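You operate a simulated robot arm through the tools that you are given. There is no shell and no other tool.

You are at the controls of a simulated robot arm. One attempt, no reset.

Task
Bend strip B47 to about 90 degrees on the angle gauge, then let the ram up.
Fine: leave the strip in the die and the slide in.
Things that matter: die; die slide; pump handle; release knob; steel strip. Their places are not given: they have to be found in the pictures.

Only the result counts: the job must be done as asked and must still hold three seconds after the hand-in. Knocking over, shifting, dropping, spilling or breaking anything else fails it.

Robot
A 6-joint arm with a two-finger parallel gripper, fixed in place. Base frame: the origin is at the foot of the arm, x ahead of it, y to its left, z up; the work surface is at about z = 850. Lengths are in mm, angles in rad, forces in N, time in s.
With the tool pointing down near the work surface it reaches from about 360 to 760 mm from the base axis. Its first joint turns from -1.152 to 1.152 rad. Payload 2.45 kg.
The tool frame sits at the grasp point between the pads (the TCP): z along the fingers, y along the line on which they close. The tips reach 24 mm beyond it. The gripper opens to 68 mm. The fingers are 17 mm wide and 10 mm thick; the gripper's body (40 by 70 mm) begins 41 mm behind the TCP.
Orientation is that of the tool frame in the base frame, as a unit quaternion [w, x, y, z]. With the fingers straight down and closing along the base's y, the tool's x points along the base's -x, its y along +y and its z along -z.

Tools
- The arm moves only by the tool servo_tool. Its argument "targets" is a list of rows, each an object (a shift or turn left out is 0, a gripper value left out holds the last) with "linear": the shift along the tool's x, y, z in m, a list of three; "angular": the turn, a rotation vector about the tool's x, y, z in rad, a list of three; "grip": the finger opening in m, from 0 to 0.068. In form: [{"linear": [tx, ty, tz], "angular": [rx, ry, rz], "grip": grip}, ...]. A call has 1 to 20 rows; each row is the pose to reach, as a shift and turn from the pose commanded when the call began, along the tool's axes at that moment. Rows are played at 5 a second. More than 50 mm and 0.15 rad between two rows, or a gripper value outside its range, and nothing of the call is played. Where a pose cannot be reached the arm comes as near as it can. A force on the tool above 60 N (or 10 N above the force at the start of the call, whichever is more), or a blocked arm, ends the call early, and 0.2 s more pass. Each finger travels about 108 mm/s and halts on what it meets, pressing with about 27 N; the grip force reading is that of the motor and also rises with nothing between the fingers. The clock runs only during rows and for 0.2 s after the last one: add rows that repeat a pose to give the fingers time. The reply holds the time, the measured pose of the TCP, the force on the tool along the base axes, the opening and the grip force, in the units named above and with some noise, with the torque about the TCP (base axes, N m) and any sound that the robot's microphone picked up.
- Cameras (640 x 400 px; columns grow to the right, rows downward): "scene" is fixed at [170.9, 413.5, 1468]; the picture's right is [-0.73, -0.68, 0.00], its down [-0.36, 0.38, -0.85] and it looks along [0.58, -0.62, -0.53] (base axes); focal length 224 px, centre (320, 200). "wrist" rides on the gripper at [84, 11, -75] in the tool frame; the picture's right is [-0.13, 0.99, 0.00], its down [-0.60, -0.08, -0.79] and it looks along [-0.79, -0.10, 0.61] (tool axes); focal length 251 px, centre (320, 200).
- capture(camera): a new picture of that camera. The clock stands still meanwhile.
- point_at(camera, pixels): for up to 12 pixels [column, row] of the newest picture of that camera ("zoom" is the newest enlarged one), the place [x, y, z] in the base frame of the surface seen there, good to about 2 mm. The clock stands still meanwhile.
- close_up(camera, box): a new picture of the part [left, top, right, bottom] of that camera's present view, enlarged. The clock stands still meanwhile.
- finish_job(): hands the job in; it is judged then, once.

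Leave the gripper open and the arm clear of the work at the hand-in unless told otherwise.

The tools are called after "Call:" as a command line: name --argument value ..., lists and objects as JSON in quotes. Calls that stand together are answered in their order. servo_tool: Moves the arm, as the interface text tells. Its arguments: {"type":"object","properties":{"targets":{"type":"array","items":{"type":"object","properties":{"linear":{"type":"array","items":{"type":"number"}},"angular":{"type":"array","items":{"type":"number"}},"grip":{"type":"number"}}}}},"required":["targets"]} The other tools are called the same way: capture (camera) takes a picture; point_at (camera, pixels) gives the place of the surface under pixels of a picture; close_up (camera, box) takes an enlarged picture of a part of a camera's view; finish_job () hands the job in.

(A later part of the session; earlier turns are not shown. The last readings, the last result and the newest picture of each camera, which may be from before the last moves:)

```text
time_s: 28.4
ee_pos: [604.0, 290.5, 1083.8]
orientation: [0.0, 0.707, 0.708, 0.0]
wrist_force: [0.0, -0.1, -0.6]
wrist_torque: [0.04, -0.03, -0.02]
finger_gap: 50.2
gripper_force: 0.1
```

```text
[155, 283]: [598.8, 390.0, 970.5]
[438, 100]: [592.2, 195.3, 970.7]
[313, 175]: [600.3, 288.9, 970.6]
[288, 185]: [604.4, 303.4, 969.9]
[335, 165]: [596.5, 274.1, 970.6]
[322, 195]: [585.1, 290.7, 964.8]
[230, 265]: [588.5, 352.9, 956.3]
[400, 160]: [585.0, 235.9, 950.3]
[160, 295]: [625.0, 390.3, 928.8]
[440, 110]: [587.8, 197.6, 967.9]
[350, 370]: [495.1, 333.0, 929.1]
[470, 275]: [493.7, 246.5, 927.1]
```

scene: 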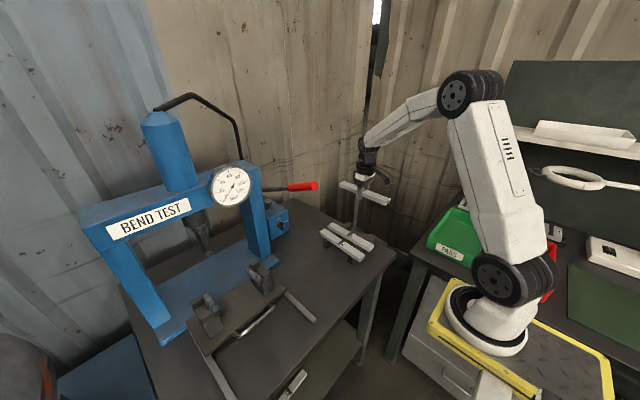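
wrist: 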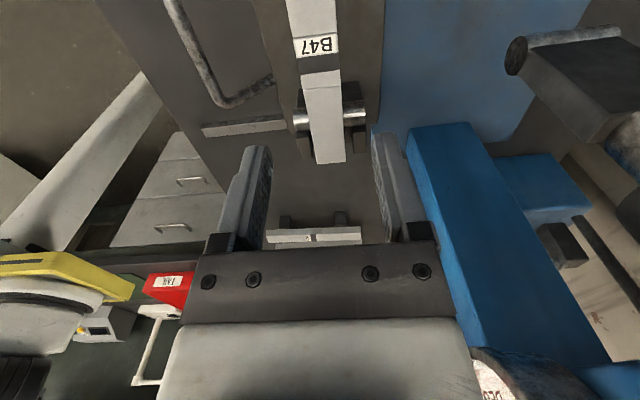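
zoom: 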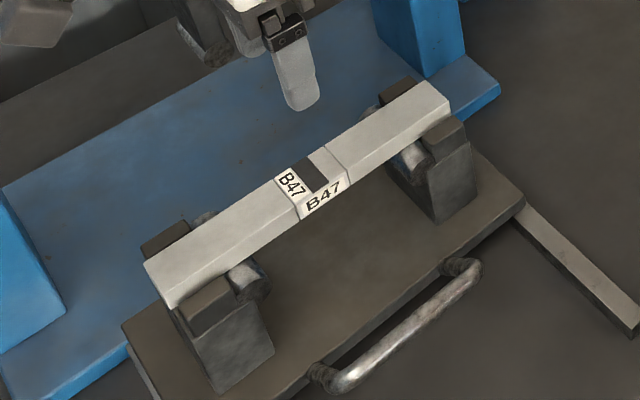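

Strip centre is y≈290, matching the rollers and the ram. Now I return to the slide handle at x≈495 to push the slide in.

Call:
servo_tool --targets '[{"linear": [0, -0.04, -0.01], "grip": 0.05}, {"linear": [0, -0.08, -0.01]}, {"linear": [0, -0.108, 0.01]}, {"linear": [0, -0.108, 0.05]}, {"linear": [0, -0.108, 0.09]}, {"linear": [0, -0.108, 0.12]}, {"linear": [0, -0.108, 0.12]}]'

Call:
capture --camera "wrist"

```text
time_s: 30.0
ee_pos: [496.6, 289.9, 961.7]
orientation: [0.0, 0.708, 0.706, 0.0]
wrist_force: [-0.2, -0.2, -0.8]
wrist_torque: [0.0, 0.0, 0.04]
finger_gap: 50.0
gripper_force: 0.1
```

```text
taken
```

wrist: 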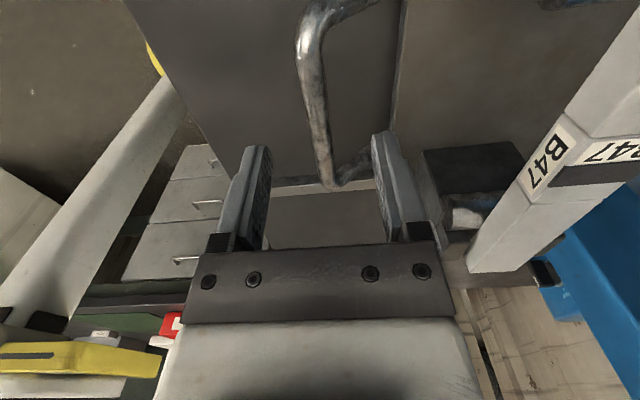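

The bar is between the fingers. I go down 38 mm and close on it.

Call:
servo_tool --targets '[{"linear": [0, -0.001, 0.02]}, {"linear": [0, -0.001, 0.038]}, {"linear": [0, -0.001, 0.038], "grip": 0.0}, {"linear": [0, -0.001, 0.038], "grip": 0.0}, {"linear": [0, -0.001, 0.038], "grip": 0.0}, {"linear": [0, -0.001, 0.038], "grip": 0.0}]'

```text
time_s: 31.4
ee_pos: [496.5, 293.0, 922.4]
orientation: [0.0, 0.707, 0.707, -0.001]
wrist_force: [2.5, 0.4, -5.1]
wrist_torque: [0.49, -0.01, 0.41]
finger_gap: 11.9
gripper_force: 32.6
```

Held. I push the slide in slowly, 100 mm first.

Call:
servo_tool --targets '[{"linear": [0, 0.003, 0]}, {"linear": [0, 0.008, 0]}, {"linear": [0, 0.015, 0]}, {"linear": [0, 0.023, 0]}, {"linear": [0, 0.031, 0]}, {"linear": [0, 0.039, 0]}, {"linear": [0, 0.047, 0]}, {"linear": [0, 0.055, 0]}, {"linear": [0, 0.063, 0]}, {"linear": [0, 0.071, 0]}, {"linear": [0, 0.079, 0]}, {"linear": [0, 0.087, 0]}, {"linear": [0, 0.094, 0]}, {"linear": [0, 0.098, 0]}, {"linear": [0, 0.1, 0]}]'

Call:
close_up --camera "scene" --box '[150, 190, 300, 330]'

```text
time_s: 34.6
ee_pos: [595.4, 292.0, 924.0]
orientation: [0.001, 0.707, 0.707, -0.001]
wrist_force: [-1.6, 12.9, -24.0]
wrist_torque: [-0.25, -0.01, 0.36]
finger_gap: 11.9
gripper_force: 31.8
```

```text
2.86 times, centred on (225, 260) of scene
```

zoom: 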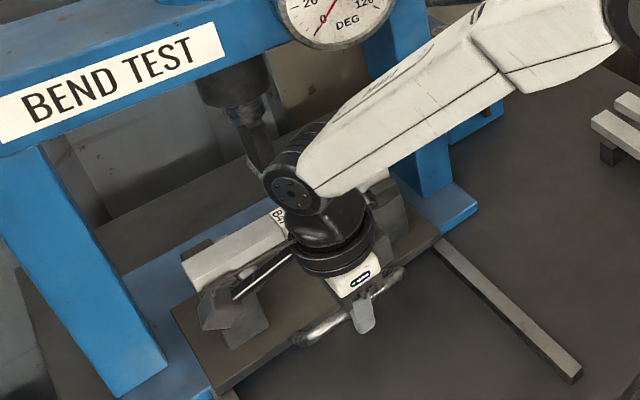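

The slide moves in fine; a small vertical pull shows the grip is ~1 mm high, so I add 1 mm down and push the remaining ~46 mm slowly.

Call:
servo_tool --targets '[{"linear": [0, 0.004, 0.001]}, {"linear": [0, 0.01, 0.001]}, {"linear": [0, 0.016, 0.001]}, {"linear": [0, 0.022, 0.001]}, {"linear": [0, 0.028, 0.001]}, {"linear": [0, 0.034, 0.001]}, {"linear": [0, 0.039, 0.001]}, {"linear": [0, 0.043, 0.001]}, {"linear": [0, 0.045, 0.001]}, {"linear": [0, 0.045, 0.001]}]'

```text
time_s: 36.8
ee_pos: [639.4, 291.6, 925.4]
orientation: [0.0, 0.707, 0.707, 0.0]
wrist_force: [3.2, 20.7, -24.0]
wrist_torque: [0.02, 0.0, 0.4]
finger_gap: 12.0
gripper_force: 32.0
```

At x≈639.4, near the original 640–641. I push in small steps to feel the stop.

Call:
servo_tool --targets '[{"linear": [0, 0.001, 0.001]}, {"linear": [0, 0.002, 0.001]}, {"linear": [0, 0.003, 0.001]}, {"linear": [0, 0.003, 0.001]}]'

```text
time_s: 37.8
ee_pos: [641.2, 290.7, 924.2]
orientation: [0.0, 0.707, 0.708, -0.001]
wrist_force: [-23.7, 0.8, 12.6]
wrist_torque: [0.25, 0.16, 0.34]
finger_gap: 12.0
gripper_force: 32.4
```

The stop is felt (−24 N). I open, rise a little, move back in −x away from the gauge, then rise.

Call:
servo_tool --targets '[{"linear": [0, -0.0015, 0.0], "grip": 0.05}, {"linear": [0, -0.0015, 0.0], "grip": 0.05}, {"linear": [0, -0.0015, 0.0], "grip": 0.05}, {"linear": [0, -0.0015, -0.03]}, {"linear": [0, -0.01, -0.07]}, {"linear": [0, -0.045, -0.1]}, {"linear": [0, -0.09, -0.12]}, {"linear": [0, -0.135, -0.14]}, {"linear": [0, -0.18, -0.16]}, {"linear": [0, -0.18, -0.16]}]'

Call:
capture --camera "scene"

Call:
close_up --camera "scene" --box '[150, 200, 290, 330]'

```text
time_s: 40.0
ee_pos: [462.8, 288.0, 1085.4]
orientation: [0.0, 0.707, 0.707, 0.001]
wrist_force: [0.4, 0.1, 0.6]
wrist_torque: [0.01, 0.04, 0.0]
finger_gap: 50.2
gripper_force: 0.2
```

```text
taken
```

scene: 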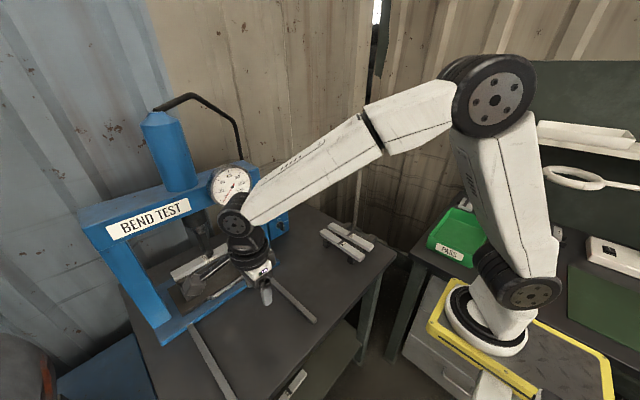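

```text
3.08 times, centred on (220, 265) of scene
```

zoom: 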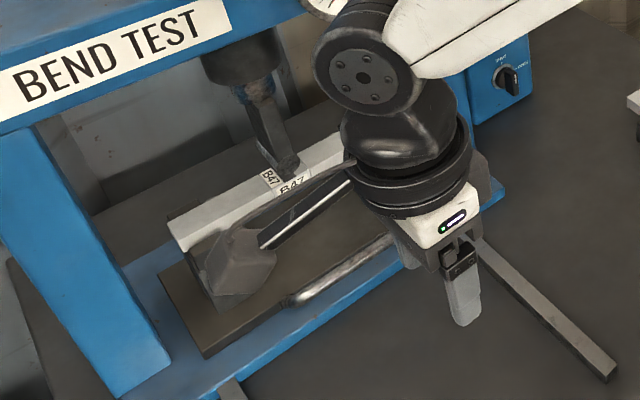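

The slide is home with B47 under the ram. Next is the pump handle: grip axis near y≈3, end at (577, 3, 1158), rising toward the robot at about 24°. I move up and around to above it, turning the fingers to close along y.

Call:
servo_tool --targets '[{"linear": [-0.022, -0.00825, -0.02875], "angular": [0, 0, -0.1122], "grip": 0.06}, {"linear": [-0.044, -0.0165, -0.0575], "angular": [0, 0, -0.2244]}, {"linear": [-0.066, -0.02475, -0.08625], "angular": [0, 0, -0.3366]}, {"linear": [-0.088, -0.033, -0.115], "angular": [0, 0, -0.4488]}, {"linear": [-0.124, -0.033, -0.127], "angular": [0, 0, -0.561]}, {"linear": [-0.16, -0.033, -0.139], "angular": [0, 0, -0.6732]}, {"linear": [-0.196, -0.033, -0.151], "angular": [0, 0, -0.7854]}, {"linear": [-0.232, -0.033, -0.163], "angular": [0, 0, -0.8976]}, {"linear": [-0.268, -0.033, -0.175], "angular": [0, 0, -1.0098]}, {"linear": [-0.2715, 0.0036, -0.175], "angular": [0, 0, -1.122]}, {"linear": [-0.275, 0.0402, -0.175], "angular": [0, 0, -1.2342]}, {"linear": [-0.2785, 0.0768, -0.175], "angular": [0, 0, -1.3464]}, {"linear": [-0.282, 0.1134, -0.175], "angular": [0, 0, -1.4586]}, {"linear": [-0.2855, 0.15, -0.175], "angular": [0, 0, -1.5708]}, {"linear": [-0.2855, 0.15, -0.175], "angular": [0, 0, -1.5708]}]'

Call:
capture --camera "scene"

Call:
capture --camera "wrist"

```text
time_s: 43.2
ee_pos: [612.3, 4.3, 1257.5]
orientation: [-0.001, 0.0, 1.0, 0.0]
wrist_force: [0.0, 0.0, -0.6]
wrist_torque: [0.0, 0.01, 0.01]
finger_gap: 60.2
gripper_force: 0.0
```

```text
taken
```

scene: 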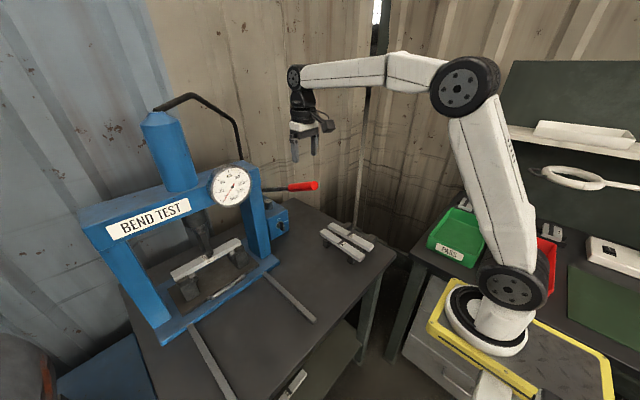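

```text
taken
```

wrist: 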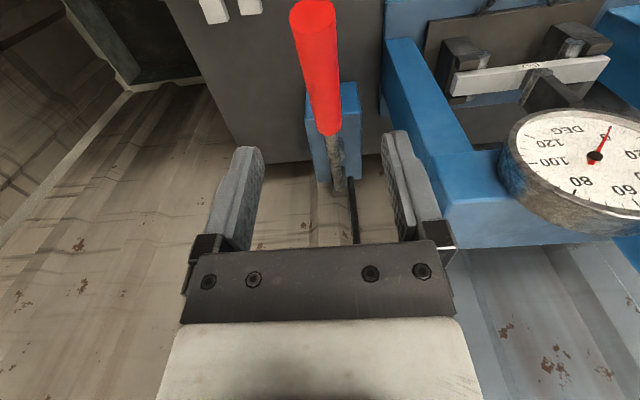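

The handle is directly ahead between the fingers in the wrist view, from the red end (312,15) to the shaft (337,165). I measure its axis.

Call:
point_at --camera "wrist" --pixels '[[312, 12], [315, 40], [300, 60], [320, 60], [338, 60], [325, 100], [329, 125], [333, 145], [336, 165], [340, 188], [312, 100], [343, 100]]'

Call:
close_up --camera "scene" --box '[230, 140, 330, 250]'

```text
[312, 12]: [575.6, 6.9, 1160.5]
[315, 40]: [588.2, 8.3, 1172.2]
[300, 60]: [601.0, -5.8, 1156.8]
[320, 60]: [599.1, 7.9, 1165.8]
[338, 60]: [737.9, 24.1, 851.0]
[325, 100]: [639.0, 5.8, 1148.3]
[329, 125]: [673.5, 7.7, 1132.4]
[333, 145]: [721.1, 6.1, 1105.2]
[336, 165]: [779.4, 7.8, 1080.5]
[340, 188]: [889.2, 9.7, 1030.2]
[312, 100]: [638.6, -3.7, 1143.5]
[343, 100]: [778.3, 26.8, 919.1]
```

```text
3.64 times, centred on (280, 195) of scene
```

zoom: 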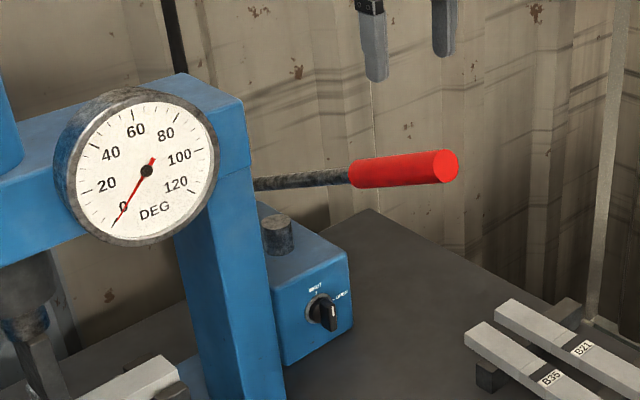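

The handle axis runs at y≈6.5, z≈1143 at x≈613, tilted ~25°, with the pivot behind the pump near x≈895, z≈1022. I descend with open fingers around the red grip so that it sits slightly behind the TCP, then close.

Call:
servo_tool --targets '[{"linear": [0, 0.002, 0.04]}, {"linear": [0, 0.002, 0.08]}, {"linear": [0, 0.002, 0.11]}, {"linear": [0, 0.002, 0.122]}, {"linear": [0, 0.002, 0.122]}]'

Call:
capture --camera "wrist"

Call:
close_up --camera "scene" --box '[230, 100, 350, 230]'

```text
time_s: 44.4
ee_pos: [610.0, 8.4, 1136.7]
orientation: [0.0, 0.0, 1.0, -0.001]
wrist_force: [-0.4, -0.1, 0.0]
wrist_torque: [-0.03, 0.01, -0.01]
finger_gap: 59.9
gripper_force: 0.0
```

```text
taken
```

wrist: 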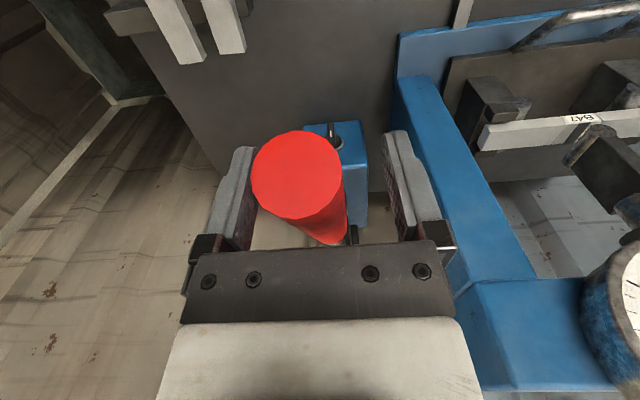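

```text
3.08 times, centred on (290, 165) of scene
```

zoom: 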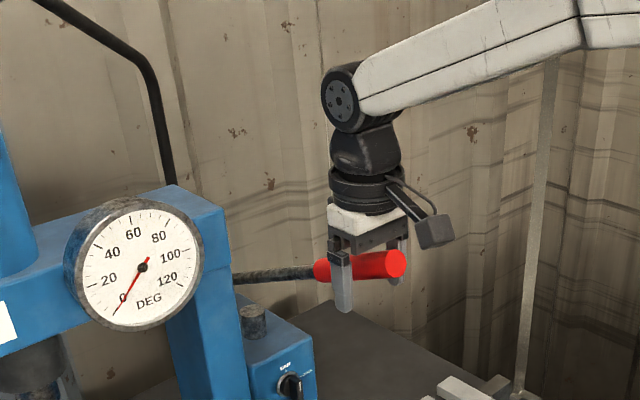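

The handle is between the fingers, slightly to the low-y side. I shift 2 mm and close on it.

Call:
servo_tool --targets '[{"linear": [0, -0.002, 0]}, {"linear": [0, -0.002, 0], "grip": 0.0}, {"linear": [0, -0.002, 0], "grip": 0.0}, {"linear": [0, -0.002, 0], "grip": 0.0}, {"linear": [0, -0.002, 0], "grip": 0.0}]'

```text
time_s: 45.6
ee_pos: [611.4, 5.2, 1136.4]
orientation: [0.0, 0.0, 1.0, -0.001]
wrist_force: [0.2, -12.8, -1.8]
wrist_torque: [0.07, -0.02, 0.03]
finger_gap: 26.8
gripper_force: 41.9
```

Held (gap 26.8 mm). I try a small first stroke of about 5° down along the arc and read the forces.

Call:
servo_tool --targets '[{"linear": [0.0, -0.0008, 0.0]}, {"linear": [0.0025, -0.0008, 0.006]}, {"linear": [0.005, -0.0008, 0.0125]}, {"linear": [0.0075, -0.0008, 0.019]}, {"linear": [0.0097, -0.0008, 0.0259]}, {"linear": [0.0097, -0.0008, 0.0259]}]'

Call:
capture --camera "scene"

Call:
close_up --camera "scene" --box '[200, 150, 320, 240]'

```text
time_s: 47.0
ee_pos: [602.7, 5.6, 1110.3]
orientation: [0.001, 0.0, 1.0, -0.001]
wrist_force: [-4.7, -5.4, 8.1]
wrist_torque: [0.06, -1.29, -0.03]
finger_gap: 26.6
gripper_force: 41.8
```

```text
taken
```

scene: 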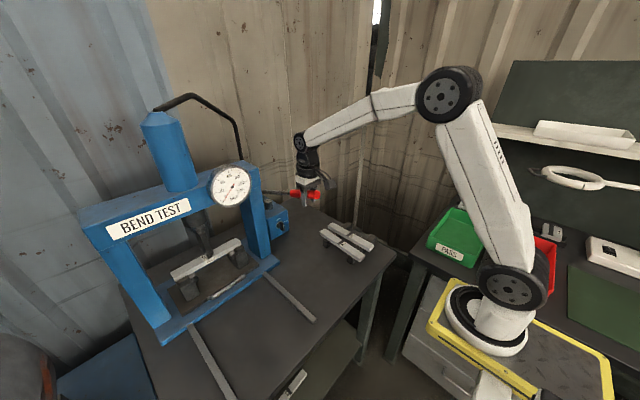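

```text
4.44 times, centred on (260, 195) of scene
```

zoom: 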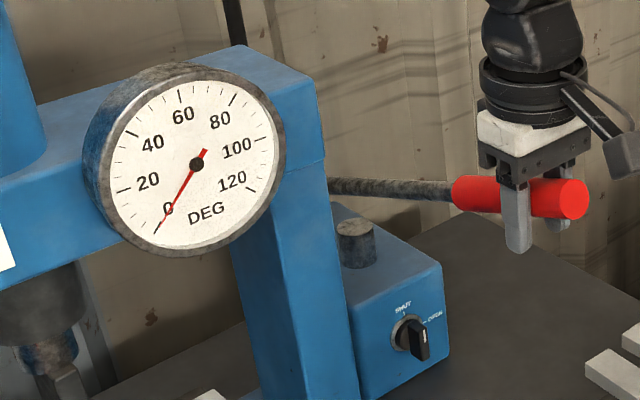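

The handle moves with only ~8 N. I continue the stroke down to about 3°, letting the tool turn along with the handle to relieve the torque.

Call:
servo_tool --targets '[{"linear": [0.0039, 0, 0.0129], "angular": [0, -0.0436, 0]}, {"linear": [0.0072, 0, 0.0259], "angular": [0, -0.0873, 0]}, {"linear": [0.0099, 0, 0.0391], "angular": [0, -0.1309, 0]}, {"linear": [0.0121, 0, 0.0524], "angular": [0, -0.1745, 0]}, {"linear": [0.0137, 0, 0.0657], "angular": [0, -0.2182, 0]}, {"linear": [0.0147, 0, 0.0792], "angular": [0, -0.2618, 0]}, {"linear": [0.0147, 0, 0.0792], "angular": [0, -0.2618, 0]}]'

Call:
close_up --camera "scene" --box '[140, 150, 320, 300]'

```text
time_s: 48.6
ee_pos: [586.6, 4.2, 1031.1]
orientation: [0.129, 0.0, 0.992, 0.0]
wrist_force: [-8.1, -12.8, 2.2]
wrist_torque: [0.12, 1.08, 0.06]
finger_gap: 27.0
gripper_force: 41.6
```

```text
2.67 times, centred on (230, 225) of scene
```

zoom: 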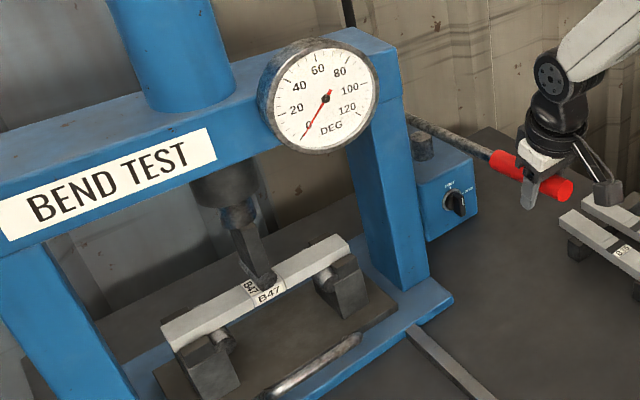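

The ram is coming down (force still small) and the gauge is still 0. I continue the stroke downward in the same arc.

Call:
servo_tool --targets '[{"linear": [0.0039, 0.0005, 0.0128], "angular": [0, -0.02, 0]}, {"linear": [0.0072, 0.0005, 0.0259], "angular": [0, -0.05, 0]}, {"linear": [0.0099, 0.0005, 0.0391], "angular": [0, -0.08, 0]}, {"linear": [0.0121, 0.0005, 0.0524], "angular": [0, -0.11, 0]}, {"linear": [0.0137, 0.0005, 0.0657], "angular": [0, -0.14, 0]}, {"linear": [0.0137, 0.0005, 0.0657], "angular": [0, -0.14, 0]}]'

Call:
close_up --camera "scene" --box '[140, 150, 320, 300]'

```text
time_s: 50.0
ee_pos: [591.6, 4.4, 964.0]
orientation: [0.199, 0.001, 0.98, 0.0]
wrist_force: [-29.3, -18.9, 21.0]
wrist_torque: [0.19, -0.11, 0.02]
finger_gap: 26.9
gripper_force: 41.6
```

```text
2.67 times, centred on (230, 225) of scene
```

zoom: 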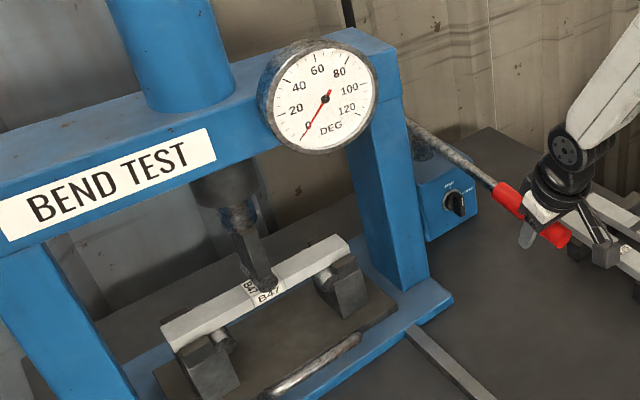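

The ram is nearly on the strip. The x-force (−29 N) says the arc estimate is a bit off, so I measure the handle's present line to refine the pivot.

Call:
point_at --camera "zoom" --pixels '[[412, 124], [450, 152], [480, 175], [500, 190], [515, 205], [563, 237], [268, 285], [258, 280], [290, 265], [430, 140], [422, 148], [250, 290]]'

```text
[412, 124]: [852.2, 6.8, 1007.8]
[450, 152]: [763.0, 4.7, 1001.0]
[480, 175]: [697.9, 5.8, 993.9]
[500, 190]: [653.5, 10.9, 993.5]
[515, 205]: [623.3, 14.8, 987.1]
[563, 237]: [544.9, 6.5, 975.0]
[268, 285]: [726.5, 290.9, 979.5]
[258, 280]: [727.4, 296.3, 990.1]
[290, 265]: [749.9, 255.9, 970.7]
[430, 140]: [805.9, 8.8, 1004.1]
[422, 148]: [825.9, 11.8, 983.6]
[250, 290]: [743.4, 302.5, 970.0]
```

The refined pivot is about (904, 1009) and the handle is now ~5° below level. I test whether the stroke is at its end by easing the x-force and going a few millimetres further down.

Call:
servo_tool --targets '[{"linear": [0.002, 0.001, 0.0]}, {"linear": [0.0035, 0.001, 0.004]}, {"linear": [0.005, 0.001, 0.008]}, {"linear": [0.005, 0.001, 0.008]}]'

```text
time_s: 51.0
ee_pos: [595.3, 4.8, 958.5]
orientation: [0.206, 0.001, 0.979, 0.0]
wrist_force: [-0.4, -27.6, 34.9]
wrist_torque: [0.31, 0.1, 0.31]
finger_gap: 26.5
gripper_force: 41.9
```

The z-force rises quickly (35 N), so this is the bottom of the stroke. Now I raise the handle along the arc about the refined pivot, turning the tool with it.

Call:
servo_tool --targets '[{"linear": [-0.0037, -0.002, -0.0131], "angular": [0, 0.0349, 0]}, {"linear": [-0.008, -0.002, -0.0261], "angular": [0, 0.07, 0]}, {"linear": [-0.0183, -0.002, -0.0514], "angular": [0, 0.14, 0]}, {"linear": [-0.0307, -0.002, -0.0756], "angular": [0, 0.21, 0]}, {"linear": [-0.0452, -0.002, -0.0989], "angular": [0, 0.28, 0]}, {"linear": [-0.0617, -0.002, -0.1206], "angular": [0, 0.35, 0]}, {"linear": [-0.0617, -0.002, -0.1206], "angular": [0, 0.35, 0]}]'

Call:
close_up --camera "scene" --box '[140, 150, 320, 300]'

```text
time_s: 52.6
ee_pos: [599.2, 4.3, 1087.9]
orientation: [0.022, 0.001, 1.0, 0.0]
wrist_force: [-6.3, -26.5, 1.0]
wrist_torque: [0.5, 1.13, 0.04]
finger_gap: 26.5
gripper_force: 41.5
```

```text
2.67 times, centred on (230, 225) of scene
```

zoom: 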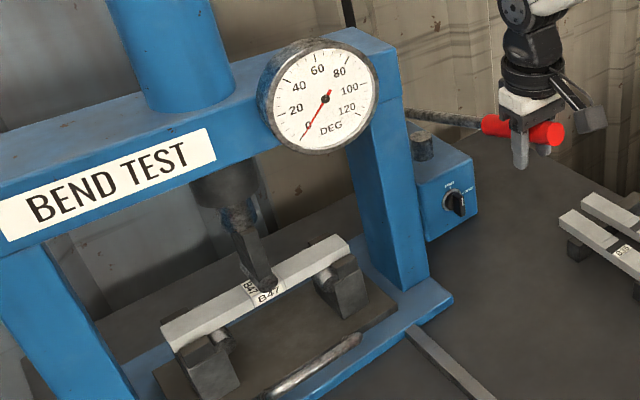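

The handle lifts easily and the ram stays down. Now a full second stroke: up to the top (~24°) and then down to about −8° along the same arc.

Call:
servo_tool --targets '[{"linear": [-0.0044, -0.002, -0.0129], "angular": [0, 0.035, 0]}, {"linear": [-0.0092, -0.002, -0.0258], "angular": [0, 0.07, 0]}, {"linear": [-0.0044, -0.002, -0.0129], "angular": [0, 0.035, 0]}, {"linear": [0, -0.002, 0], "angular": [0, 0, 0]}, {"linear": [0.0037, -0.002, 0.0134], "angular": [0, -0.035, 0]}, {"linear": [0.0069, -0.002, 0.0266], "angular": [0, -0.07, 0]}, {"linear": [0.0094, -0.002, 0.0401], "angular": [0, -0.105, 0]}, {"linear": [0.0114, -0.002, 0.0538], "angular": [0, -0.14, 0]}, {"linear": [0.0128, -0.002, 0.0674], "angular": [0, -0.175, 0]}, {"linear": [0.0135, -0.002, 0.0811], "angular": [0, -0.21, 0]}, {"linear": [0.0138, -0.002, 0.0949], "angular": [0, -0.245, 0]}, {"linear": [0.0132, -0.002, 0.1086], "angular": [0, -0.28, 0]}, {"linear": [0.0132, -0.002, 0.1086], "angular": [0, -0.28, 0]}]'

Call:
close_up --camera "scene" --box '[140, 150, 320, 300]'

```text
time_s: 55.4
ee_pos: [591.3, 5.2, 977.9]
orientation: [0.164, -0.002, 0.986, 0.0]
wrist_force: [-18.6, 25.4, 6.5]
wrist_torque: [-0.54, -0.68, -0.12]
finger_gap: 26.8
gripper_force: 41.9
```

```text
2.67 times, centred on (230, 225) of scene
```

zoom: 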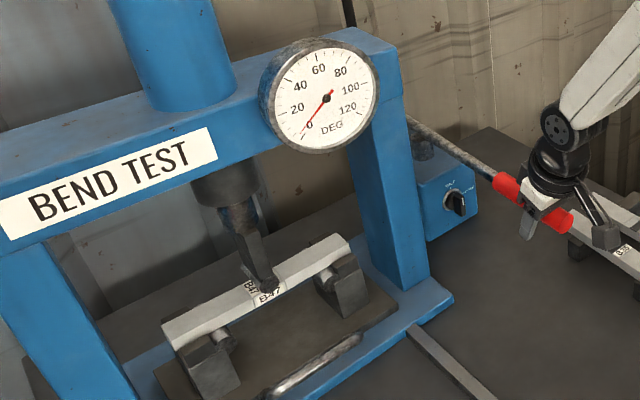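

The ram is now at the strip. I zoom on the gauge and the nose.

Call:
close_up --camera "scene" --box '[200, 160, 260, 210]'

Call:
close_up --camera "scene" --box '[170, 210, 260, 290]'

```text
8.00 times, centred on (230, 185) of scene
```

zoom: 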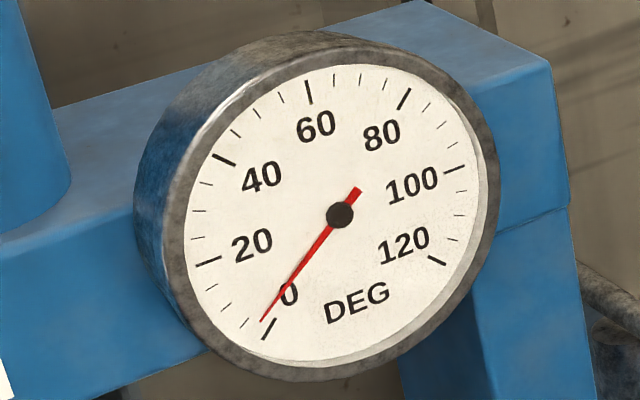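

```text
5.00 times, centred on (215, 250) of scene
```

zoom: 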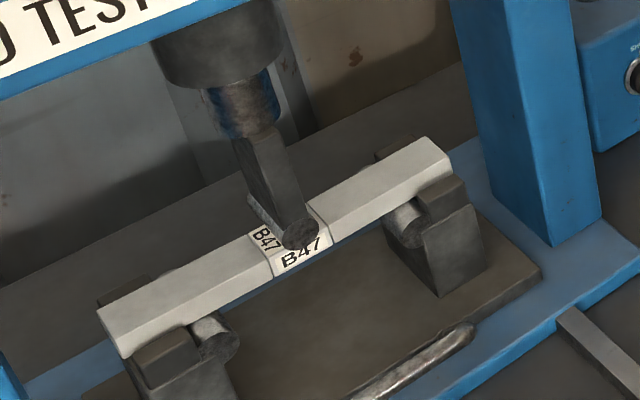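

The gauge reads about 3°. I do another full stroke (up to ~24°, down to near the bottom) and see how much each stroke adds.

Call:
servo_tool --targets '[{"linear": [-0.0037, 0.001, -0.0144], "angular": [0, 0.038, 0]}, {"linear": [-0.0086, 0.001, -0.03], "angular": [0, 0.08, 0]}, {"linear": [-0.0186, 0.001, -0.0556], "angular": [0, 0.15, 0]}, {"linear": [-0.0308, 0.001, -0.0801], "angular": [0, 0.22, 0]}, {"linear": [-0.0451, 0.001, -0.1035], "angular": [0, 0.29, 0]}, {"linear": [-0.0579, 0.001, -0.1213], "angular": [0, 0.346, 0]}, {"linear": [-0.0451, 0.001, -0.1035], "angular": [0, 0.29, 0]}, {"linear": [-0.0308, 0.001, -0.0801], "angular": [0, 0.22, 0]}, {"linear": [-0.0186, 0.001, -0.0556], "angular": [0, 0.15, 0]}, {"linear": [-0.0086, 0.001, -0.03], "angular": [0, 0.08, 0]}, {"linear": [-0.0037, 0.001, -0.0144], "angular": [0, 0.038, 0]}, {"linear": [0, 0.001, 0], "angular": [0, 0, 0]}, {"linear": [0.0026, 0.001, 0.0123], "angular": [0, -0.032, 0]}, {"linear": [0.0026, 0.001, 0.0123], "angular": [0, -0.032, 0]}]'

Call:
close_up --camera "scene" --box '[200, 160, 260, 210]'

Call:
capture --camera "scene"

```text
time_s: 58.4
ee_pos: [592.3, 4.3, 968.2]
orientation: [0.18, -0.001, 0.984, -0.002]
wrist_force: [-7.9, 26.9, 7.5]
wrist_torque: [-0.57, -0.7, -0.16]
finger_gap: 26.5
gripper_force: 41.1
```

```text
8.00 times, centred on (230, 185) of scene
```

zoom: 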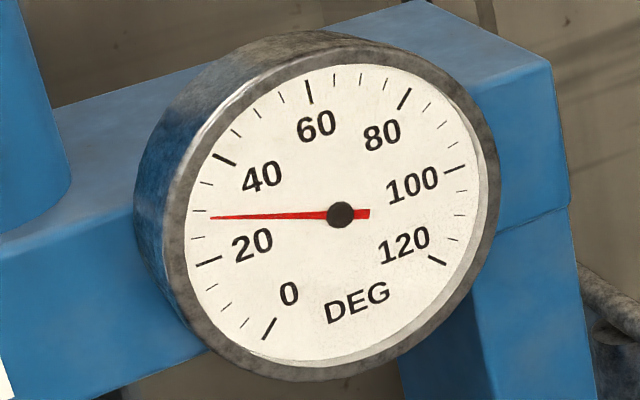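

```text
taken
```

scene: 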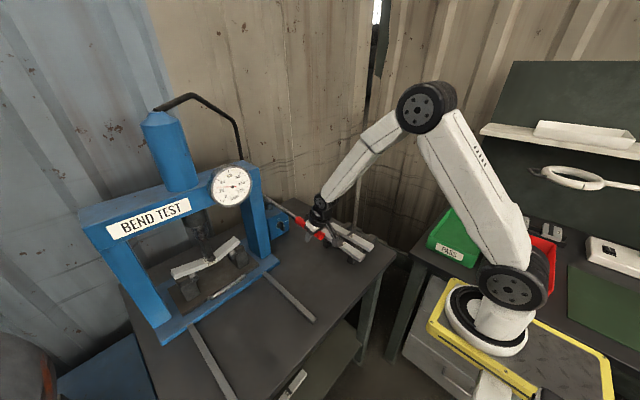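

The gauge reads about 29° (needle between the 25 and 30 ticks): a full stroke adds ~25°. I do one more full stroke.

Call:
servo_tool --targets '[{"linear": [-0.0049, 0.0015, -0.0183], "angular": [0, 0.048, 0]}, {"linear": [-0.0119, 0.0015, -0.0391], "angular": [0, 0.104, 0]}, {"linear": [-0.0227, 0.0015, -0.0643], "angular": [0, 0.174, 0]}, {"linear": [-0.0357, 0.0015, -0.0885], "angular": [0, 0.244, 0]}, {"linear": [-0.0507, 0.0015, -0.1114], "angular": [0, 0.314, 0]}, {"linear": [-0.0642, 0.0015, -0.1288], "angular": [0, 0.37, 0]}, {"linear": [-0.0507, 0.0015, -0.1114], "angular": [0, 0.314, 0]}, {"linear": [-0.0357, 0.0015, -0.0885], "angular": [0, 0.244, 0]}, {"linear": [-0.0227, 0.0015, -0.0643], "angular": [0, 0.174, 0]}, {"linear": [-0.0119, 0.0015, -0.0391], "angular": [0, 0.104, 0]}, {"linear": [-0.0049, 0.0015, -0.0183], "angular": [0, 0.048, 0]}, {"linear": [0, 0.0015, 0], "angular": [0, 0, 0]}, {"linear": [0, 0.0015, 0], "angular": [0, 0, 0]}]'

Call:
close_up --camera "scene" --box '[200, 160, 260, 210]'

Call:
close_up --camera "scene" --box '[140, 150, 320, 300]'

```text
time_s: 61.2
ee_pos: [592.7, 5.8, 967.9]
orientation: [0.179, 0.0, 0.984, 0.001]
wrist_force: [-12.5, -23.0, 6.6]
wrist_torque: [0.26, -0.72, 0.29]
finger_gap: 26.7
gripper_force: 41.7
```

```text
8.00 times, centred on (230, 185) of scene
```

zoom: 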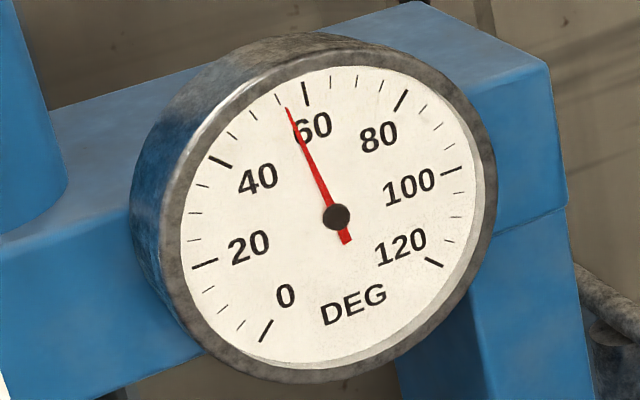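

```text
2.67 times, centred on (230, 225) of scene
```

zoom: 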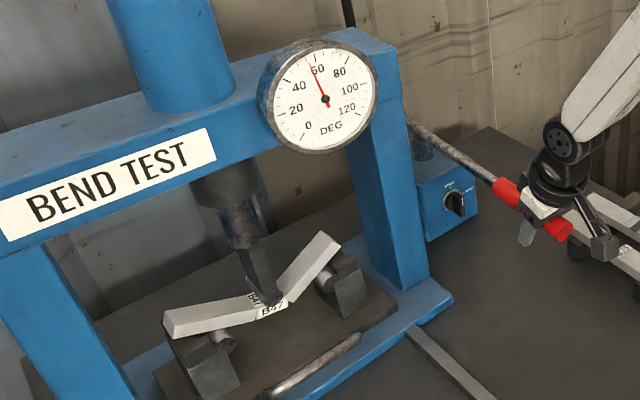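

The gauge reads about 56°. I do the next stroke only partly: up to the top, then down to about level, and read the gauge before continuing.

Call:
servo_tool --targets '[{"linear": [-0.0049, -0.001, -0.0183], "angular": [0, 0.048, 0]}, {"linear": [-0.0119, -0.001, -0.0391], "angular": [0, 0.104, 0]}, {"linear": [-0.0227, -0.001, -0.0643], "angular": [0, 0.174, 0]}, {"linear": [-0.0357, -0.001, -0.0885], "angular": [0, 0.244, 0]}, {"linear": [-0.0507, -0.001, -0.1114], "angular": [0, 0.314, 0]}, {"linear": [-0.0642, -0.001, -0.1288], "angular": [0, 0.37, 0]}, {"linear": [-0.0507, -0.001, -0.1114], "angular": [0, 0.314, 0]}, {"linear": [-0.0357, -0.001, -0.0885], "angular": [0, 0.244, 0]}, {"linear": [-0.0227, -0.001, -0.0643], "angular": [0, 0.174, 0]}, {"linear": [-0.0119, -0.001, -0.0391], "angular": [0, 0.104, 0]}, {"linear": [-0.0119, -0.001, -0.0391], "angular": [0, 0.104, 0]}]'

Call:
close_up --camera "scene" --box '[200, 160, 260, 210]'

```text
time_s: 63.6
ee_pos: [591.6, 4.9, 1006.0]
orientation: [0.131, -0.002, 0.991, 0.0]
wrist_force: [3.1, 14.7, 7.4]
wrist_torque: [-0.24, -0.62, -0.08]
finger_gap: 26.5
gripper_force: 41.7
```

```text
8.00 times, centred on (230, 185) of scene
```

zoom: 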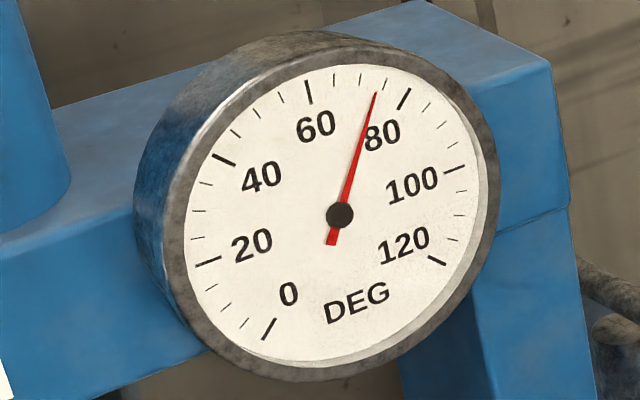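

The gauge reads about 74°. I finish the downstroke to the bottom and read again.

Call:
servo_tool --targets '[{"linear": [0.0021, 0.0005, 0.0092], "angular": [0, -0.025, 0]}, {"linear": [0.0041, 0.0005, 0.0184], "angular": [0, -0.05, 0]}, {"linear": [0.0057, 0.0005, 0.028], "angular": [0, -0.077, 0]}, {"linear": [0.0072, 0.0005, 0.0372], "angular": [0, -0.104, 0]}, {"linear": [0.0072, 0.0005, 0.0372], "angular": [0, -0.104, 0]}]'

Call:
close_up --camera "scene" --box '[200, 160, 260, 210]'

```text
time_s: 64.8
ee_pos: [593.5, 5.1, 970.6]
orientation: [0.181, 0.0, 0.983, 0.0]
wrist_force: [4.6, 10.8, 9.3]
wrist_torque: [-0.24, -0.65, -0.06]
finger_gap: 26.5
gripper_force: 41.7
```

```text
8.00 times, centred on (230, 185) of scene
```

zoom: 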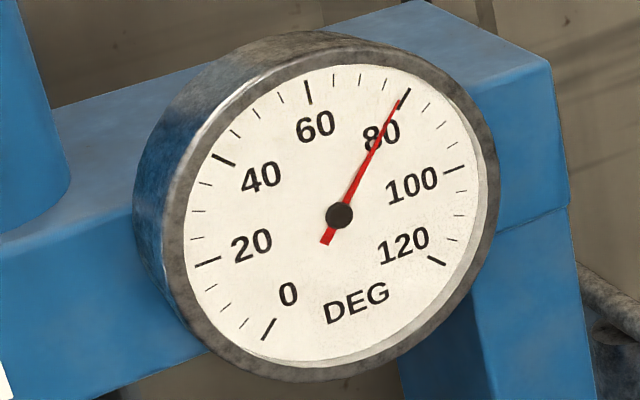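

The gauge reads just under 80°. I raise the handle about 12° and press down about 8°, then read again.

Call:
servo_tool --targets '[{"linear": [-0.0044, 0.0005, -0.0161], "angular": [0, 0.043, 0]}, {"linear": [-0.0114, 0.0005, -0.0367], "angular": [0, 0.099, 0]}, {"linear": [-0.0223, 0.0005, -0.0618], "angular": [0, 0.169, 0]}, {"linear": [-0.0223, 0.0005, -0.0618], "angular": [0, 0.169, 0]}, {"linear": [-0.0155, 0.0005, -0.0469], "angular": [0, 0.127, 0]}, {"linear": [-0.0114, 0.0005, -0.0367], "angular": [0, 0.099, 0]}, {"linear": [-0.0077, 0.0005, -0.0265], "angular": [0, 0.071, 0]}, {"linear": [-0.006, 0.0005, -0.0213], "angular": [0, 0.057, 0]}, {"linear": [-0.006, 0.0005, -0.0213], "angular": [0, 0.057, 0]}]'

Call:
close_up --camera "scene" --box '[200, 160, 260, 210]'

```text
time_s: 66.8
ee_pos: [591.0, 5.0, 993.8]
orientation: [0.152, 0.001, 0.988, -0.001]
wrist_force: [-17.7, -5.7, 7.0]
wrist_torque: [0.09, -0.94, 0.01]
finger_gap: 26.6
gripper_force: 41.2
```

```text
8.00 times, centred on (230, 185) of scene
```

zoom: 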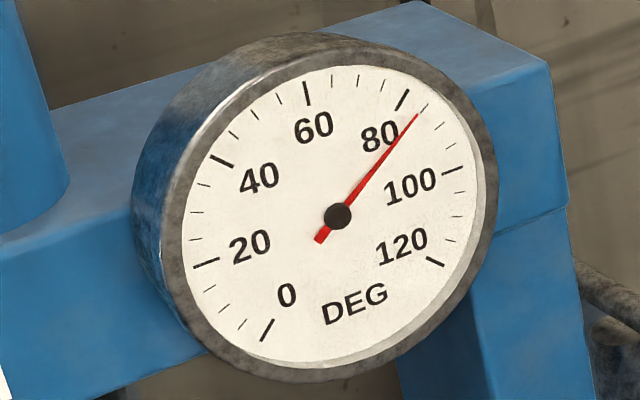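

The gauge is at about 85°. I press about 4.5° of handle more and read with a tighter zoom.

Call:
servo_tool --targets '[{"linear": [0.0015, 0, 0.006], "angular": [0, -0.015, 0]}, {"linear": [0.0029, 0, 0.0118], "angular": [0, -0.031, 0]}, {"linear": [0.0042, 0, 0.0185], "angular": [0, -0.048, 0]}, {"linear": [0.0055, 0, 0.0252], "angular": [0, -0.066, 0]}, {"linear": [0.0055, 0, 0.0252], "angular": [0, -0.066, 0]}]'

Call:
close_up --camera "scene" --box '[212, 165, 252, 205]'

```text
time_s: 68.0
ee_pos: [592.7, 4.3, 969.2]
orientation: [0.186, 0.001, 0.982, -0.001]
wrist_force: [-11.7, -33.2, 8.9]
wrist_torque: [0.54, -1.26, 0.34]
finger_gap: 26.3
gripper_force: 41.8
```

```text
10.00 times, centred on (232, 185) of scene
```

zoom: 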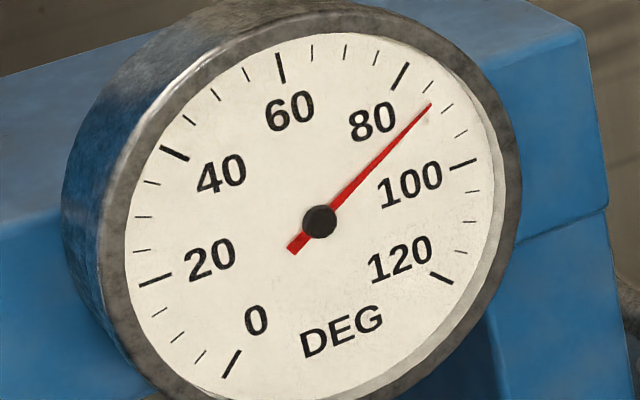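

The gauge reads about 87.5°. I raise the handle ~6° and press ~4°, easing the sideways load, and read again.

Call:
servo_tool --targets '[{"linear": [-0.0049, -0.0012, -0.0173], "angular": [0, 0.046, 0]}, {"linear": [-0.0103, -0.0012, -0.0328], "angular": [0, 0.088, 0]}, {"linear": [-0.0103, -0.0012, -0.0328], "angular": [0, 0.088, 0]}, {"linear": [-0.0084, -0.0012, -0.0276], "angular": [0, 0.074, 0]}, {"linear": [-0.0066, -0.0012, -0.0225], "angular": [0, 0.06, 0]}, {"linear": [-0.0034, -0.0012, -0.0121], "angular": [0, 0.032, 0]}, {"linear": [-0.0034, -0.0012, -0.0121], "angular": [0, 0.032, 0]}]'

Call:
close_up --camera "scene" --box '[212, 165, 252, 205]'

```text
time_s: 69.6
ee_pos: [592.2, 4.2, 978.7]
orientation: [0.171, 0.0, 0.985, -0.001]
wrist_force: [-6.0, -6.5, 8.4]
wrist_torque: [0.13, -0.81, 0.11]
finger_gap: 26.7
gripper_force: 41.9
```

```text
10.00 times, centred on (232, 185) of scene
```

zoom: 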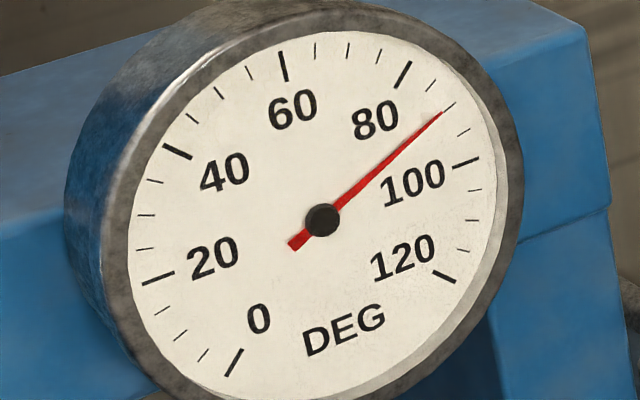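

The needle is on the 90 tick. I open the gripper here and, after the fingers clear, back off along the tool axis, then check the gauge.

Call:
servo_tool --targets '[{"linear": [0, 0, 0], "grip": 0.06}, {"linear": [0, 0, 0], "grip": 0.06}, {"linear": [0, 0, 0], "grip": 0.06}, {"linear": [0, 0, -0.02], "grip": 0.06}, {"linear": [0, 0, -0.06], "grip": 0.06}, {"linear": [0, 0, -0.1], "grip": 0.06}, {"linear": [0, 0, -0.14], "grip": 0.06}, {"linear": [0, 0, -0.14], "grip": 0.06}]'

Call:
close_up --camera "scene" --box '[140, 150, 320, 300]'

Call:
close_up --camera "scene" --box '[212, 165, 252, 205]'

```text
time_s: 71.4
ee_pos: [545.3, 2.8, 1110.7]
orientation: [0.169, -0.001, 0.986, 0.0]
wrist_force: [-1.2, -0.7, 3.0]
wrist_torque: [0.1, -0.11, -0.01]
finger_gap: 59.7
gripper_force: 0.1
```

```text
2.67 times, centred on (230, 225) of scene
```

zoom: 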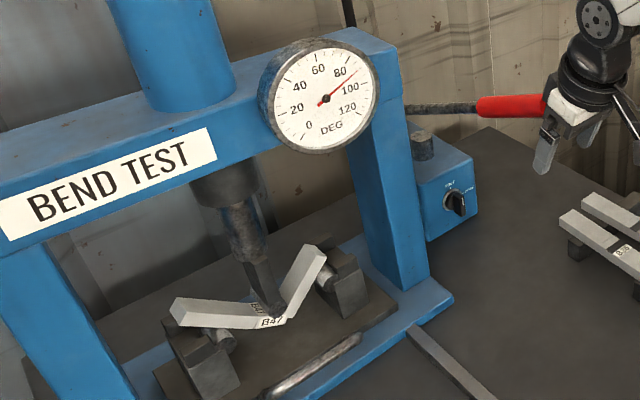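

```text
10.00 times, centred on (232, 185) of scene
```

zoom: 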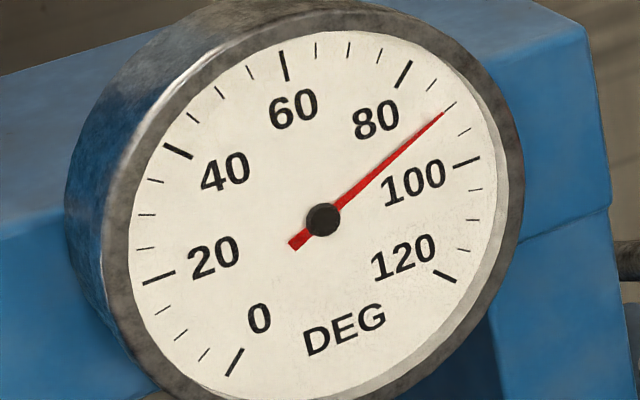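

The handle springs up by itself and the gauge holds 90°. I check whether the handle touches the gripper.

Call:
capture --camera "wrist"

Call:
close_up --camera "scene" --box '[250, 130, 350, 230]'

```text
taken
```

wrist: 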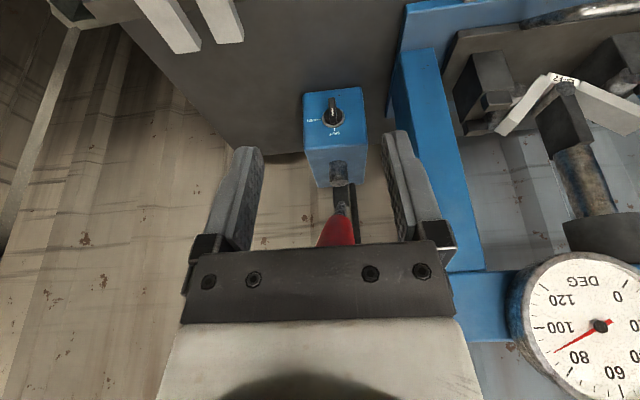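

```text
4.00 times, centred on (300, 180) of scene
```

zoom: 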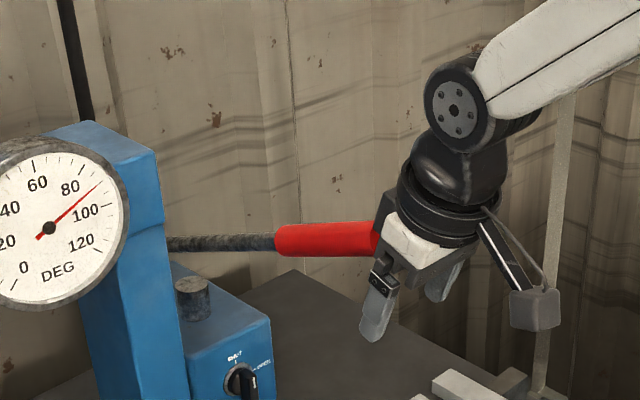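

The handle leans against the back of the gripper body; I withdraw straight toward −x so it can rise freely, then look again.

Call:
servo_tool --targets '[{"linear": [0.0188, 0, -0.0067]}, {"linear": [0.0377, 0, -0.0133]}, {"linear": [0.0565, 0, -0.02]}, {"linear": [0.0753, 0, -0.0267]}, {"linear": [0.0942, 0, -0.0333]}, {"linear": [0.113, 0, -0.04]}, {"linear": [0.113, 0, -0.04]}, {"linear": [0.113, 0, -0.04]}, {"linear": [0.113, 0, -0.04]}]'

Call:
capture --camera "scene"

Call:
close_up --camera "scene" --box '[265, 205, 305, 235]'

Call:
capture --camera "wrist"

```text
time_s: 73.4
ee_pos: [424.9, 3.1, 1110.3]
orientation: [0.17, 0.0, 0.986, 0.001]
wrist_force: [0.1, -0.6, 0.5]
wrist_torque: [0.0, 0.0, -0.01]
finger_gap: 60.0
gripper_force: 0.0
```

```text
taken
```

scene: 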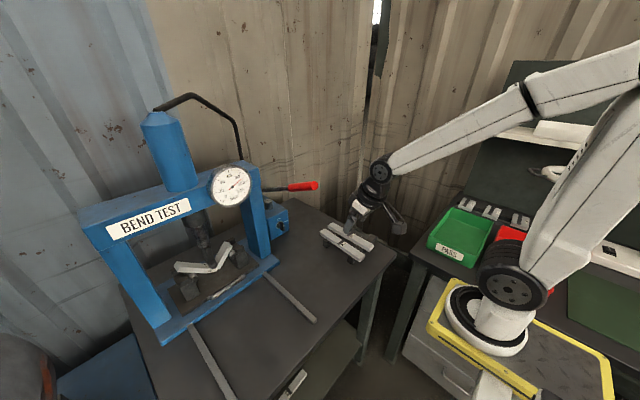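

```text
13.33 times, centred on (285, 220) of scene
```

zoom: 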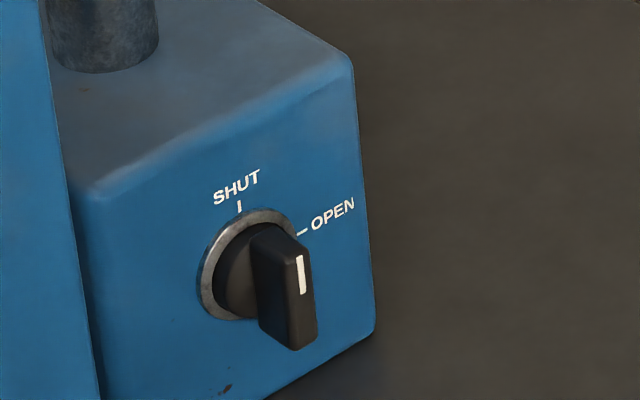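

```text
taken
```

wrist: 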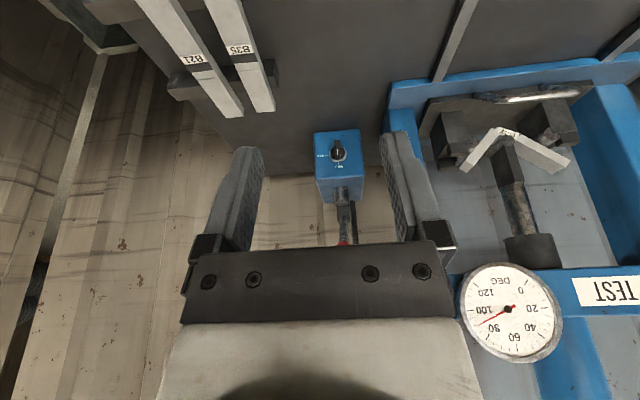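

The handle is back up on its own. I measure the knob and its labels.

Call:
point_at --camera "zoom" --pixels '[[240, 205], [303, 233], [302, 262], [302, 290], [285, 230], [290, 340], [312, 340], [312, 262], [270, 260], [270, 320], [235, 250], [215, 290]]'

Call:
point_at --camera "zoom" --pixels '[[265, 212], [288, 220], [205, 275], [232, 318], [300, 345], [262, 240], [262, 310], [335, 215], [240, 185], [300, 300], [280, 245], [245, 270]]'

```text
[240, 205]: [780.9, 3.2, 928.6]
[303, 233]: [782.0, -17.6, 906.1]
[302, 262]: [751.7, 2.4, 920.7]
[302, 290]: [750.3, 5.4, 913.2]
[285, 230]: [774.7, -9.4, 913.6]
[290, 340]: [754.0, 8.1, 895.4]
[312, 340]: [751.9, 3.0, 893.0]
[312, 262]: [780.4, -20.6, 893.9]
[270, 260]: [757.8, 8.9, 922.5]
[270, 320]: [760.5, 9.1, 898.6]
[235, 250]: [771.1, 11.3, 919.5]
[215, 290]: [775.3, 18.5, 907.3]
```

```text
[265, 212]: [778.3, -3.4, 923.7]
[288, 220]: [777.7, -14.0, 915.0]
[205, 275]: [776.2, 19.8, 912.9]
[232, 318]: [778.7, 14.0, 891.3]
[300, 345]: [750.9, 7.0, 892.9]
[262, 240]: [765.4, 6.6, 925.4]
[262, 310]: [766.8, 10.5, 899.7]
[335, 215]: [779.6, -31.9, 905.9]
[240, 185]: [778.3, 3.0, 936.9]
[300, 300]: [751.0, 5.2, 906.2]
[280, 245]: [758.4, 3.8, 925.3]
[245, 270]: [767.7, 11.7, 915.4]
```

The knob pivot is at about y≈3.5, z≈907; its bar stands vertical (SHUT) from z 892 to 925, front at x≈751. OPEN is 90° away, toward −y. The pump handle hangs above, so I'll bring the closed fingers in with the hand leaning to the −y side (roll ~35°) and push the top of the knob bar from its +y side over toward −y and down. First, the approach to (700, −10, 965).

Call:
servo_tool --targets '[{"linear": [-0.0117, -0.021, 0.0218], "angular": [-0.0822, 0, 0.0292], "grip": 0.0}, {"linear": [-0.0234, -0.042, 0.0437], "angular": [-0.1644, 0, 0.0585]}, {"linear": [-0.0351, -0.063, 0.0655], "angular": [-0.2466, 0, 0.0877]}, {"linear": [-0.0583, -0.0605, 0.0897], "angular": [-0.3289, 0, 0.117]}, {"linear": [-0.0816, -0.058, 0.1139], "angular": [-0.4111, 0, 0.1462]}, {"linear": [-0.1048, -0.0555, 0.138], "angular": [-0.4933, 0, 0.1755]}, {"linear": [-0.128, -0.053, 0.1622], "angular": [-0.5755, 0, 0.2047]}, {"linear": [-0.128, -0.053, 0.1622], "angular": [-0.5755, 0, 0.2047]}]'

Call:
capture --camera "scene"

Call:
capture --camera "wrist"

```text
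time_s: 75.2
ee_pos: [600.0, -48.1, 1003.9]
orientation: [0.162, 0.051, 0.94, 0.296]
wrist_force: [0.6, 0.9, -0.9]
wrist_torque: [0.0, 0.01, 0.0]
finger_gap: 0.0
gripper_force: 23.8
```

```text
taken
```

scene: 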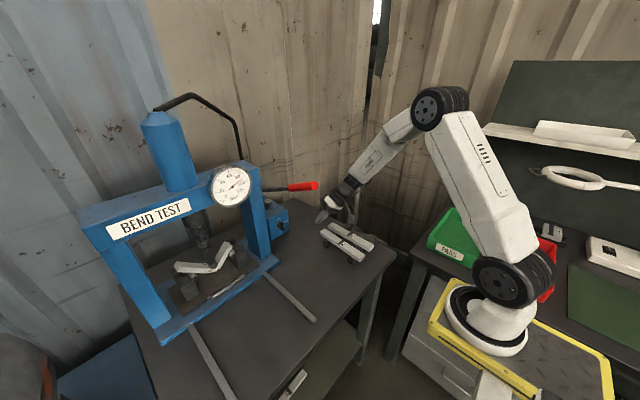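

```text
taken
```

wrist: 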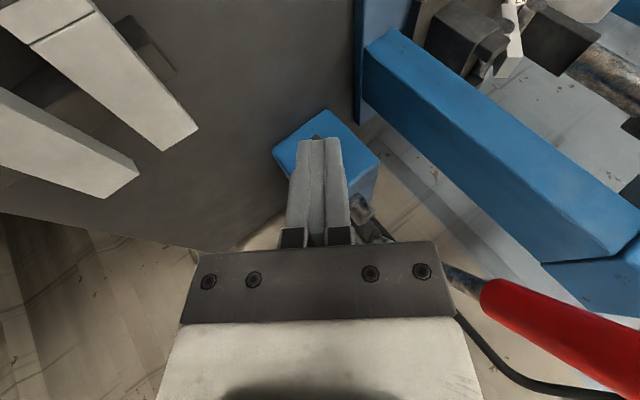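

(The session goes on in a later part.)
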